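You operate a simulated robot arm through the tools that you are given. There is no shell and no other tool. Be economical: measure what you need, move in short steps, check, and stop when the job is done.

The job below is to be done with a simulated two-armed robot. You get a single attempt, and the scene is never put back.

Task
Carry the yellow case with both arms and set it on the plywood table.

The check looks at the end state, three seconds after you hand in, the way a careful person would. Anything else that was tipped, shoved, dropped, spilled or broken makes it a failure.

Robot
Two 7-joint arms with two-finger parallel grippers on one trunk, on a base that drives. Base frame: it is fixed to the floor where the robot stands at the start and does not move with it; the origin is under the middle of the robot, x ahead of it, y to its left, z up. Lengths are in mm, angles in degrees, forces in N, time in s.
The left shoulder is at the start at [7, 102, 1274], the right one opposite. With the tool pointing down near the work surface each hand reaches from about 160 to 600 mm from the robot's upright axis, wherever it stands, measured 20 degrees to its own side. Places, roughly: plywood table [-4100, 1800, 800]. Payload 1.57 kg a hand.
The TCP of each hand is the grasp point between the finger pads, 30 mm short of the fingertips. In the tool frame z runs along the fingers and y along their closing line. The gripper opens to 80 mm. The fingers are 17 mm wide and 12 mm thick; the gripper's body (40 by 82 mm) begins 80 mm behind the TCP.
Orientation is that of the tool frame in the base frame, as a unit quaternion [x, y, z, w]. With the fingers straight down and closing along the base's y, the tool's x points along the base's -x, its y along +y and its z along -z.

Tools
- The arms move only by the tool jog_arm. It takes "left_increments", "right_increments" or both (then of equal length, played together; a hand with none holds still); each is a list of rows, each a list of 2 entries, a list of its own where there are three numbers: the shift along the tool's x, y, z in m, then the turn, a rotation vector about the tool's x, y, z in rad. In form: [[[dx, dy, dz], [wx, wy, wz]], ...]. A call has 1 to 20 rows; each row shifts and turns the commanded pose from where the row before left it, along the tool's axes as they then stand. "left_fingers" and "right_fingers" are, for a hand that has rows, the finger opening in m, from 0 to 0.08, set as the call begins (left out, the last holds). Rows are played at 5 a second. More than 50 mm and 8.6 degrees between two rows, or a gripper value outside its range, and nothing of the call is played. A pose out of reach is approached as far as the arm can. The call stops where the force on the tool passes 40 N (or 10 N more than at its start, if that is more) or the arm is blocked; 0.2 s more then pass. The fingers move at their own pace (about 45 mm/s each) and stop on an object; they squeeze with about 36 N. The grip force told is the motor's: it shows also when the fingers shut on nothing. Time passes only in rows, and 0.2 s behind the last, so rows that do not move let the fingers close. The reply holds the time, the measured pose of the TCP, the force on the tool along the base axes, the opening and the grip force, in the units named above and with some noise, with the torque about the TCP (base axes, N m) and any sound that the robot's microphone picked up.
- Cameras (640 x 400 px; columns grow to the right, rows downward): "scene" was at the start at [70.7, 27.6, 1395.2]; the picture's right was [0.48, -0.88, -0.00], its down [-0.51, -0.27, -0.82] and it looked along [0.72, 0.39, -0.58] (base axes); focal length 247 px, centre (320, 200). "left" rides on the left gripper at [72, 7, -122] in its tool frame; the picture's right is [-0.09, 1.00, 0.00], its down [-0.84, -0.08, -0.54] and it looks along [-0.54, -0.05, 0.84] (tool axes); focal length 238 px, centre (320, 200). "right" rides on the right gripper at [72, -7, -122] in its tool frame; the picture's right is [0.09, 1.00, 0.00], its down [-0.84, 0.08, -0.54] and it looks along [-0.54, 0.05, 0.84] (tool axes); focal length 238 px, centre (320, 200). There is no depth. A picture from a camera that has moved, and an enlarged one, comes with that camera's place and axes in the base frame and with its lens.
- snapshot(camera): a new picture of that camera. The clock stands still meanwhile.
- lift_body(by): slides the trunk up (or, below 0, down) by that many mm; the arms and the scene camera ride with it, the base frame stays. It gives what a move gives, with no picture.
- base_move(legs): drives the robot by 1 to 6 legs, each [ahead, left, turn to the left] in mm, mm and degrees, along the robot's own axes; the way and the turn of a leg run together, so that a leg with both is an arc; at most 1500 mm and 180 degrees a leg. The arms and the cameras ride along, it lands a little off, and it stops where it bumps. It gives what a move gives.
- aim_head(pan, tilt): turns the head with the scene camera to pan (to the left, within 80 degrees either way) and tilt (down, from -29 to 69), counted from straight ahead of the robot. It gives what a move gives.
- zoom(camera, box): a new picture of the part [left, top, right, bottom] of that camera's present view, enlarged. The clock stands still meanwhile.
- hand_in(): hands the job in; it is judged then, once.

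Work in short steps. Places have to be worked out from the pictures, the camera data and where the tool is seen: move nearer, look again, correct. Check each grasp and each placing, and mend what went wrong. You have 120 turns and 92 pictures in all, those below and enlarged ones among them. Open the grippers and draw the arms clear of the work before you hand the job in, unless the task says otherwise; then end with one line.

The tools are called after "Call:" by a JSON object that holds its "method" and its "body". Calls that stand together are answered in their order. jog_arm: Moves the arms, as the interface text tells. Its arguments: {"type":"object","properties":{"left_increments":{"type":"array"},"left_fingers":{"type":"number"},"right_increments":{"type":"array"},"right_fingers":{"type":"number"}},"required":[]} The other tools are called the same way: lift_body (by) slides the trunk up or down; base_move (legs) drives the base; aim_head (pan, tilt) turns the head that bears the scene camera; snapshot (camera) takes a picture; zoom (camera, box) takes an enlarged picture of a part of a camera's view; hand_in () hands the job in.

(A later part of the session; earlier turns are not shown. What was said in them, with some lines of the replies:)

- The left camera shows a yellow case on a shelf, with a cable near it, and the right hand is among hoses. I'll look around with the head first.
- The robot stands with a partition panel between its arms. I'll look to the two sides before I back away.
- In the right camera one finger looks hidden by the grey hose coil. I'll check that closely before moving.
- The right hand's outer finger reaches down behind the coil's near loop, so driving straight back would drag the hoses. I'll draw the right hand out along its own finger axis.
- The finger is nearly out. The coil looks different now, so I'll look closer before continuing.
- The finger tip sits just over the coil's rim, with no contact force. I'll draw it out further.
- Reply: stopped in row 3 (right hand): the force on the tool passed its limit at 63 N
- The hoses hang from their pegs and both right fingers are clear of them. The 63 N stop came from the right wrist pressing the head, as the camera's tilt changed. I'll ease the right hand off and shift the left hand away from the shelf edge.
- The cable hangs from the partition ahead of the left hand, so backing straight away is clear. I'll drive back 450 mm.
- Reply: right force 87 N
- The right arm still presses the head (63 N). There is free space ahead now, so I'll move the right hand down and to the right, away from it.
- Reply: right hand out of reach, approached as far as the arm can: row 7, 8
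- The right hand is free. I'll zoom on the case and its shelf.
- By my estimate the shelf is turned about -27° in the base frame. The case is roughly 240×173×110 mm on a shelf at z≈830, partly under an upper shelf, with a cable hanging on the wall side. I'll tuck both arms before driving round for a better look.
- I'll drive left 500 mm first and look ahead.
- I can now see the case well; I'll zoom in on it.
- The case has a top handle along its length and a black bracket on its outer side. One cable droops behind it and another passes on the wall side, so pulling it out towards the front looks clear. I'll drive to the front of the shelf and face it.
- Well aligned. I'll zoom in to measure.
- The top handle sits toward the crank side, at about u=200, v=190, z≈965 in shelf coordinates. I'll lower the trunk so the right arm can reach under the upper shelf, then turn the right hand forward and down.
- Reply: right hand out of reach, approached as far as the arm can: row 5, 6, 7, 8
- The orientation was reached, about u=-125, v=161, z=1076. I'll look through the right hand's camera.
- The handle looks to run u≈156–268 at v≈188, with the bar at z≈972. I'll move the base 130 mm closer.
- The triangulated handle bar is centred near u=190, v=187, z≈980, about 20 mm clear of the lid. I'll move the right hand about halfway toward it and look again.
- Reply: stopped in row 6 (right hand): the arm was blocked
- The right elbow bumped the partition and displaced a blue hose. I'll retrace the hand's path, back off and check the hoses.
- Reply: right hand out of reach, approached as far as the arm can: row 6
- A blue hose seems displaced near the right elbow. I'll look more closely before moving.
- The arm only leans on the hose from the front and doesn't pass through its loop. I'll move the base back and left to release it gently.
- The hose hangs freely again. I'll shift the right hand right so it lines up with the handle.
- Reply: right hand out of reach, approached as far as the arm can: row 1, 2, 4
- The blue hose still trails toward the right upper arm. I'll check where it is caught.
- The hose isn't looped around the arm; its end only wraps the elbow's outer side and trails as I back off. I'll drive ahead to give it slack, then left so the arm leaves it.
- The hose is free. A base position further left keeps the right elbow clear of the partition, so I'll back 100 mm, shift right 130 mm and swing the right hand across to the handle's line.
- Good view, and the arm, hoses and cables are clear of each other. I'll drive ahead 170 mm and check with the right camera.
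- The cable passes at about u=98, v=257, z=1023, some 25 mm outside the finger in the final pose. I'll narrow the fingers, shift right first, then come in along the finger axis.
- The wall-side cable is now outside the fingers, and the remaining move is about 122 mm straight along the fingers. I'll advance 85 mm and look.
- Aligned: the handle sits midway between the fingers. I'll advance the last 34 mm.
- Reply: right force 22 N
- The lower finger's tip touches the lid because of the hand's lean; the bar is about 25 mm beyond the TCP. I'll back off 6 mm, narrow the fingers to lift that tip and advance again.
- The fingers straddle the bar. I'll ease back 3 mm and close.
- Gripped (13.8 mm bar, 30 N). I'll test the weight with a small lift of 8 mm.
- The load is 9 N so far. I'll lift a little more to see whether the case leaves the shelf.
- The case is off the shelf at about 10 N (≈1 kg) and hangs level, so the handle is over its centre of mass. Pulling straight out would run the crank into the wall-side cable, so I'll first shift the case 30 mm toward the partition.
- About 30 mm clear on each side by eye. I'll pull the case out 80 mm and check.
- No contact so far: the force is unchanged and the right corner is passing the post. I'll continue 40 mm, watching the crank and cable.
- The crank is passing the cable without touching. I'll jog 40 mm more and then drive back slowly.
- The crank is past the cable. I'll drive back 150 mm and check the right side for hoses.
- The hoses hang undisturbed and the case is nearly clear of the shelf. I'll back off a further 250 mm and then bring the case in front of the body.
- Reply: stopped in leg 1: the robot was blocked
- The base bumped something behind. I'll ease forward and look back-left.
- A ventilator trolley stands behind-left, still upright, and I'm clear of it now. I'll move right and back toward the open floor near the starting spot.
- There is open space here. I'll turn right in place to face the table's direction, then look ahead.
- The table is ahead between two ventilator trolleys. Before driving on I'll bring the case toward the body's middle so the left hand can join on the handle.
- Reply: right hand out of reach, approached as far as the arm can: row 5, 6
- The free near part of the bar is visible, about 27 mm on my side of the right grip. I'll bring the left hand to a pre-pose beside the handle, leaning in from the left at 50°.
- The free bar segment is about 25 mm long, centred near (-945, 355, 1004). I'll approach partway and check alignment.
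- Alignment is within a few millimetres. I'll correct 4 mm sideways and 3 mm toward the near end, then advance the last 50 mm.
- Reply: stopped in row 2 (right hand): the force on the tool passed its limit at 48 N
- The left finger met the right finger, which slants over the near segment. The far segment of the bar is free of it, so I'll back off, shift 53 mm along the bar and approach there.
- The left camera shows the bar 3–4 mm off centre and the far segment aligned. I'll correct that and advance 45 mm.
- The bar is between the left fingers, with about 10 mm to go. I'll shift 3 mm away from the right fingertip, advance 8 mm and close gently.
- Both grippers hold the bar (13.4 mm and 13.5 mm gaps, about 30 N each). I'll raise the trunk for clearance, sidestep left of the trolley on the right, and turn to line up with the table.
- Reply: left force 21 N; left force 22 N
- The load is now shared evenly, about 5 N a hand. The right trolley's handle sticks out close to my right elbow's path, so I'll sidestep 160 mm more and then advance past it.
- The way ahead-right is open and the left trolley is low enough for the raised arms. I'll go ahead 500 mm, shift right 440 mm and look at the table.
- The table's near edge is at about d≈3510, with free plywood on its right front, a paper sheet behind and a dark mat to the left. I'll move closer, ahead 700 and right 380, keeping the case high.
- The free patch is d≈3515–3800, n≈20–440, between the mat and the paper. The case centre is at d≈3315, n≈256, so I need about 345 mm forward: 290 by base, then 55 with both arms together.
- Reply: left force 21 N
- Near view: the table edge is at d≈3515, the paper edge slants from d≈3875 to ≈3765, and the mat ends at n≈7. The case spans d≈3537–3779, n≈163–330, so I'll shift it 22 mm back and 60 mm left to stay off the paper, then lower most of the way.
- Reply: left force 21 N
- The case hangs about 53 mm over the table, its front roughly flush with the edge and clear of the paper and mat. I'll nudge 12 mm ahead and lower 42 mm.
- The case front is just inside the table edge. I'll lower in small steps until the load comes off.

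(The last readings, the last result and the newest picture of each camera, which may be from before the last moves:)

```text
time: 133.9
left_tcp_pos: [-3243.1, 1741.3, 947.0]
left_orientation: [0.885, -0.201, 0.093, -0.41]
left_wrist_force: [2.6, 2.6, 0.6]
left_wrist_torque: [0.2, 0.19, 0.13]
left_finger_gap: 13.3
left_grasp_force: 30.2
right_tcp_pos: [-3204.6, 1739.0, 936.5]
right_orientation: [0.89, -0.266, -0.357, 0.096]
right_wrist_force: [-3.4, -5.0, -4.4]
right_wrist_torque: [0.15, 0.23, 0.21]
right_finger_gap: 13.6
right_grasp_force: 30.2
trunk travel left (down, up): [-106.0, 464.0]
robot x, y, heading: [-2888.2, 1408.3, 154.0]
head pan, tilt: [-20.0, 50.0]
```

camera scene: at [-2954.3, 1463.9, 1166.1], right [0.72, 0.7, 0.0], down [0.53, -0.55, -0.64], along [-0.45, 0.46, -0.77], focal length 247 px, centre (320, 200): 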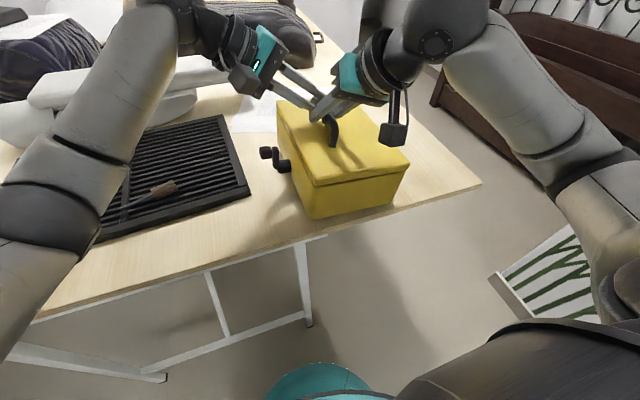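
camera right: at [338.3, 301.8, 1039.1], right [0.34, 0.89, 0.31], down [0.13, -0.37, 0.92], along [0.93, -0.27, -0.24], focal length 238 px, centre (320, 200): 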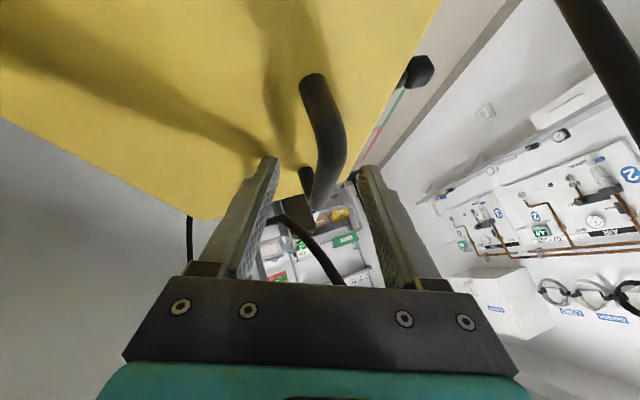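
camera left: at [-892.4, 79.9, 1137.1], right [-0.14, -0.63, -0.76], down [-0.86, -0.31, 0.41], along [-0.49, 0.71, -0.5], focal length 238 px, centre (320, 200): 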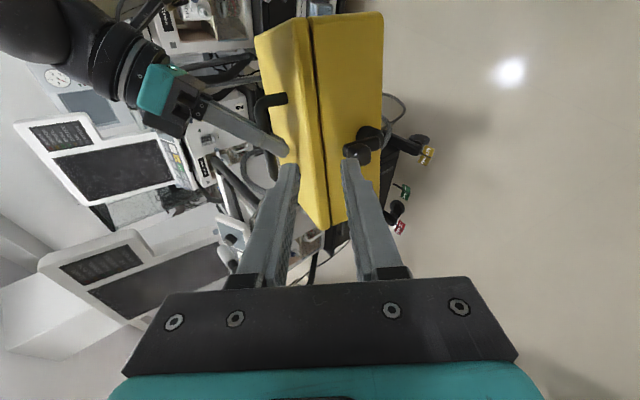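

Partly supported now. I'll lower another few millimetres.

Call:
{"method": "lift_body", "body": {"by": -4}}

Call:
{"method": "lift_body", "body": {"by": -4}}

Call:
{"method": "zoom", "body": {"camera": "scene", "box": [230, 70, 490, 270]}}

```text
time: 134.5
left_tcp_pos: [-3244.0, 1741.2, 944.7]
left_orientation: [0.883, -0.202, 0.092, -0.413]
left_wrist_force: [-1.7, 3.0, 11.0]
left_wrist_torque: [0.06, -0.34, -0.56]
left_finger_gap: 13.1
left_grasp_force: 30.0
right_tcp_pos: [-3203.0, 1739.4, 935.4]
right_orientation: [0.889, -0.266, -0.36, 0.096]
right_wrist_force: [-0.4, -4.4, 6.0]
right_wrist_torque: [-0.15, -0.15, 0.27]
right_finger_gap: 13.9
right_grasp_force: 30.2
trunk travel left (down, up): [-102.0, 468.0]
robot x, y, heading: [-2889.0, 1405.0, 154.2]
head pan, tilt: [-20.0, 50.0]
```

```text
time: 135.0
left_tcp_pos: [-3243.6, 1741.9, 945.2]
left_orientation: [0.882, -0.201, 0.089, -0.417]
left_wrist_force: [-6.8, 4.3, 25.3]
left_wrist_torque: [0.27, -0.26, -0.34]
left_finger_gap: 13.6
left_grasp_force: 30.3
right_tcp_pos: [-3204.2, 1737.2, 935.0]
right_orientation: [0.887, -0.266, -0.365, 0.095]
right_wrist_force: [0.2, -2.4, 29.0]
right_wrist_torque: [-0.09, -0.15, 0.17]
right_finger_gap: 13.6
right_grasp_force: 30.1
trunk travel left (down, up): [-98.0, 472.0]
robot x, y, heading: [-2887.9, 1407.4, 154.3]
head pan, tilt: [-20.0, 50.0]
```

```text
2.00 times, centred on (360, 170) of scene
camera zoom: at [-2952.4, 1461.6, 1146.9], right [0.72, 0.7, 0.0], down [0.53, -0.55, -0.64], along [-0.45, 0.46, -0.76], focal length 494 px, centre (240, 260)
```

zoom: 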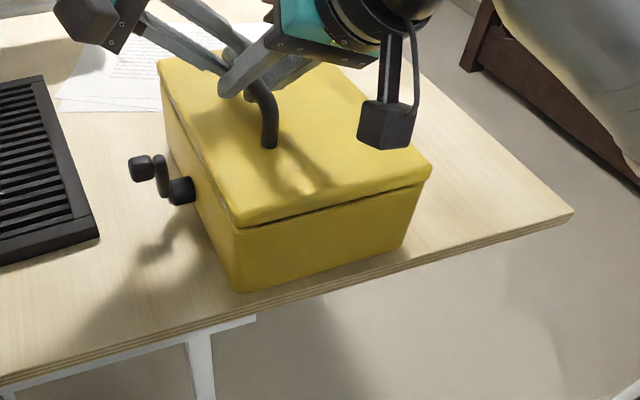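

The case rests flat, about 22 mm inside the edge. I'll take the downward press off and check the paper behind it with the right camera.

Call:
{"method": "lift_body", "body": {"by": 5}}

Call:
{"method": "snapshot", "body": {"camera": "right"}}

```text
time: 135.6
left_tcp_pos: [-3243.3, 1741.5, 944.6]
left_orientation: [0.884, -0.201, 0.091, -0.412]
left_wrist_force: [-0.4, 2.7, 15.4]
left_wrist_torque: [0.43, 0.38, 0.36]
left_finger_gap: 13.7
left_grasp_force: 30.3
right_tcp_pos: [-3203.1, 1737.9, 934.8]
right_orientation: [0.889, -0.267, -0.358, 0.096]
right_wrist_force: [-8.1, -2.2, 13.3]
right_wrist_torque: [0.13, 0.22, 0.18]
right_finger_gap: 13.5
right_grasp_force: 30.3
trunk travel left (down, up): [-103.0, 467.0]
robot x, y, heading: [-2890.1, 1403.4, 154.0]
head pan, tilt: [-20.0, 50.0]
```

```text
4 pictures are left
camera right: at [-3075.1, 1701.0, 979.0], right [-0.35, -0.89, 0.31], down [-0.16, 0.38, 0.91], along [-0.92, 0.27, -0.27], focal length 238 px, centre (320, 200)
```

right: 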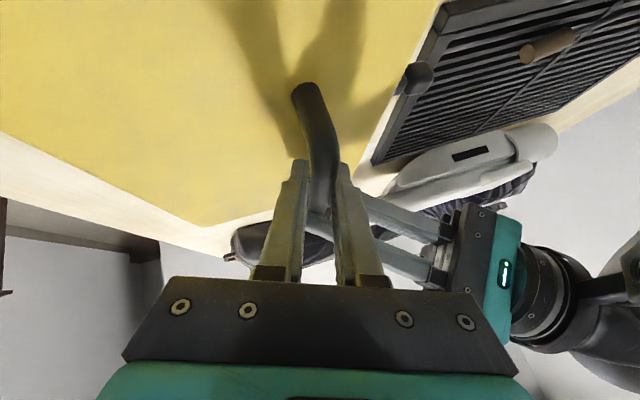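

No paper shows under the case's rear. I'll remove the remaining press, then open and withdraw the left hand along its fingers.

Call:
{"method": "lift_body", "body": {"by": 4}}

Call:
{"method": "jog_arm", "body": {"left_increments": [[[0, 0, 0], [0, 0, 0]], [[0, 0, 0], [0, 0, 0]], [[0, 0, -0.01], [0, 0, 0]], [[0, 0, -0.02], [0, 0, 0]], [[0, 0, -0.03], [0, 0, 0]], [[0, 0, -0.03], [0, 0, 0]], [[0, 0, -0.03], [0, 0, 0]]], "left_fingers": 0.028}}

```text
time: 136.1
left_tcp_pos: [-3242.6, 1741.6, 945.6]
left_orientation: [0.885, -0.203, 0.094, -0.407]
left_wrist_force: [4.7, 2.8, 2.3]
left_wrist_torque: [0.25, 0.36, 0.17]
left_finger_gap: 13.6
left_grasp_force: 29.8
right_tcp_pos: [-3203.1, 1738.8, 934.9]
right_orientation: [0.892, -0.266, -0.353, 0.097]
right_wrist_force: [-7.4, -3.5, -7.3]
right_wrist_torque: [0.1, 0.06, 0.22]
right_finger_gap: 13.5
right_grasp_force: 30.1
trunk travel left (down, up): [-107.0, 463.0]
robot x, y, heading: [-2889.3, 1404.1, 154.2]
head pan, tilt: [-20.0, 50.0]
```

```text
time: 137.7
left_tcp_pos: [-3284.4, 1658.5, 1026.1]
left_orientation: [0.885, -0.202, 0.092, -0.41]
left_wrist_force: [-0.3, -0.3, -0.3]
left_wrist_torque: [0.02, 0.0, -0.04]
left_finger_gap: 28.0
left_grasp_force: 0.0
right_tcp_pos: [-3203.4, 1739.9, 937.6]
right_orientation: [0.89, -0.266, -0.357, 0.096]
right_wrist_force: [0.0, -1.2, -6.8]
right_wrist_torque: [-0.19, -0.41, -0.1]
right_finger_gap: 13.6
right_grasp_force: 30.0
trunk travel left (down, up): [-107.0, 463.0]
robot x, y, heading: [-2886.7, 1404.1, 154.3]
head pan, tilt: [-20.0, 50.0]
```

The left hand is out. The right hand still carries about 7 N, so I'll lower 3 mm and then release it and withdraw.

Call:
{"method": "lift_body", "body": {"by": -4}}

Call:
{"method": "jog_arm", "body": {"right_increments": [[[0, 0, 0], [0, 0, 0]], [[0, 0, 0], [0, 0, 0]], [[0, 0, -0.01], [0, 0, 0]], [[0, 0, -0.02], [0, 0, 0]], [[0, 0, -0.03], [0, 0, 0]], [[0, 0, -0.03], [0, 0, 0]], [[0, 0, -0.03], [0, 0, 0]]], "right_fingers": 0.028}}

Call:
{"method": "snapshot", "body": {"camera": "scene"}}

```text
time: 138.2
left_tcp_pos: [-3283.7, 1658.9, 1022.2]
left_orientation: [0.885, -0.201, 0.092, -0.41]
left_wrist_force: [0.2, 0.1, -0.5]
left_wrist_torque: [0.02, 0.0, 0.01]
left_finger_gap: 28.1
left_grasp_force: 0.0
right_tcp_pos: [-3205.0, 1739.1, 934.0]
right_orientation: [0.89, -0.266, -0.358, 0.096]
right_wrist_force: [-1.0, -1.7, -2.6]
right_wrist_torque: [-0.13, -0.05, -0.21]
right_finger_gap: 13.7
right_grasp_force: 30.5
trunk travel left (down, up): [-103.0, 467.0]
robot x, y, heading: [-2892.7, 1407.8, 154.2]
head pan, tilt: [-20.0, 50.0]
```

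```text
time: 139.8
left_tcp_pos: [-3284.2, 1657.8, 1023.3]
left_orientation: [0.885, -0.202, 0.091, -0.41]
left_wrist_force: [-0.8, 0.0, 0.3]
left_wrist_torque: [-0.02, 0.01, 0.05]
left_finger_gap: 28.1
left_grasp_force: 0.1
right_tcp_pos: [-3121.3, 1737.4, 1019.4]
right_orientation: [0.89, -0.266, -0.357, 0.096]
right_wrist_force: [-0.3, 0.0, -0.1]
right_wrist_torque: [0.03, -0.02, -0.01]
right_finger_gap: 28.0
right_grasp_force: 0.1
trunk travel left (down, up): [-103.0, 467.0]
robot x, y, heading: [-2894.3, 1406.1, 154.2]
head pan, tilt: [-20.0, 50.0]
```

```text
3 pictures are left
camera scene: at [-2953.8, 1463.6, 1151.3], right [0.72, 0.7, 0.0], down [0.53, -0.55, -0.64], along [-0.45, 0.46, -0.77], focal length 247 px, centre (320, 200)
```

scene: 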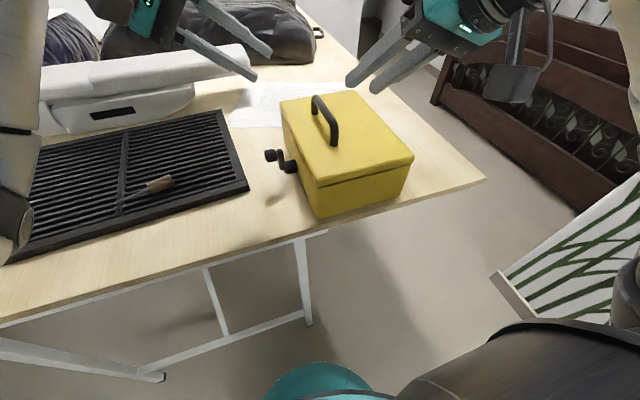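

The case stands flat and stable on the plywood, with the paper, mat and other items in place. I'll raise the trunk, open the grippers and back clear.

Call:
{"method": "lift_body", "body": {"by": 180}}

Call:
{"method": "base_move", "body": {"legs": [[-280, 0, 0]]}}

Call:
{"method": "jog_arm", "body": {"left_increments": [[[0, 0, 0], [0, 0, 0]], [[0, 0, 0], [0, 0, 0]], [[0, 0, 0], [0, 0, 0]]], "right_increments": [[[0, 0, 0], [0, 0, 0]], [[0, 0, 0], [0, 0, 0]], [[0, 0, 0], [0, 0, 0]]], "left_fingers": 0.08, "right_fingers": 0.08}}

Call:
{"method": "snapshot", "body": {"camera": "scene"}}

```text
time: 141.8
left_tcp_pos: [-3284.6, 1658.8, 1202.4]
left_orientation: [0.885, -0.201, 0.093, -0.409]
left_wrist_force: [-0.3, -0.2, -0.3]
left_wrist_torque: [0.0, 0.01, 0.01]
left_finger_gap: 28.1
left_grasp_force: 0.1
right_tcp_pos: [-3122.0, 1737.4, 1198.9]
right_orientation: [0.89, -0.265, -0.358, 0.096]
right_wrist_force: [0.1, -0.2, -0.4]
right_wrist_torque: [0.02, 0.0, -0.01]
right_finger_gap: 27.7
right_grasp_force: 0.1
trunk travel left (down, up): [-283.0, 287.0]
robot x, y, heading: [-2893.0, 1404.7, 154.3]
head pan, tilt: [-20.0, 50.0]
```

```text
time: 143.8
left_tcp_pos: [-3028.6, 1536.5, 1203.2]
left_orientation: [0.885, -0.203, 0.092, -0.41]
left_wrist_force: [-0.5, 0.2, -0.1]
left_wrist_torque: [-0.04, 0.02, 0.01]
left_finger_gap: 27.9
left_grasp_force: 0.1
right_tcp_pos: [-2867.2, 1614.9, 1199.8]
right_orientation: [0.89, -0.267, -0.358, 0.095]
right_wrist_force: [1.2, 0.2, 0.7]
right_wrist_torque: [0.05, -0.02, -0.01]
right_finger_gap: 28.0
right_grasp_force: 0.0
trunk travel left (down, up): [-283.0, 287.0]
robot x, y, heading: [-2635.9, 1281.0, 154.1]
head pan, tilt: [-20.0, 50.0]
```

```text
time: 144.6
left_tcp_pos: [-3029.5, 1536.5, 1202.8]
left_orientation: [0.885, -0.202, 0.093, -0.41]
left_wrist_force: [0.2, -1.0, -0.3]
left_wrist_torque: [-0.02, 0.01, 0.02]
left_finger_gap: 80.2
left_grasp_force: 0.1
right_tcp_pos: [-2866.4, 1614.2, 1199.8]
right_orientation: [0.89, -0.267, -0.357, 0.096]
right_wrist_force: [1.0, 0.4, -0.1]
right_wrist_torque: [0.0, 0.01, 0.02]
right_finger_gap: 79.9
right_grasp_force: 0.0
trunk travel left (down, up): [-283.0, 287.0]
robot x, y, heading: [-2633.5, 1283.5, 154.2]
head pan, tilt: [-20.0, 50.0]
```

```text
2 pictures are left
camera scene: at [-2699.4, 1340.4, 1331.3], right [0.72, 0.7, 0.0], down [0.53, -0.55, -0.64], along [-0.45, 0.46, -0.77], focal length 247 px, centre (320, 200)
```

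scene: 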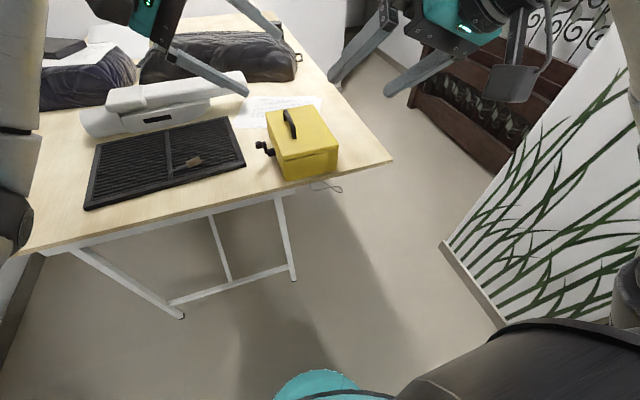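

The case stands flat on the plywood table, clear of the other items, and both arms are open and withdrawn. I'm handing in.

Call:
{"method": "hand_in", "body": {}}

```text
The job is handed in.
```

The yellow case is standing flat on the plywood table, carried there with both grippers on its handle, and both arms are open and clear. On the way I pushed a blue hose aside, and it hung normally when last seen. I also backed the base into something behind the robot, probably a ventilator trolley, which was still upright when I checked.
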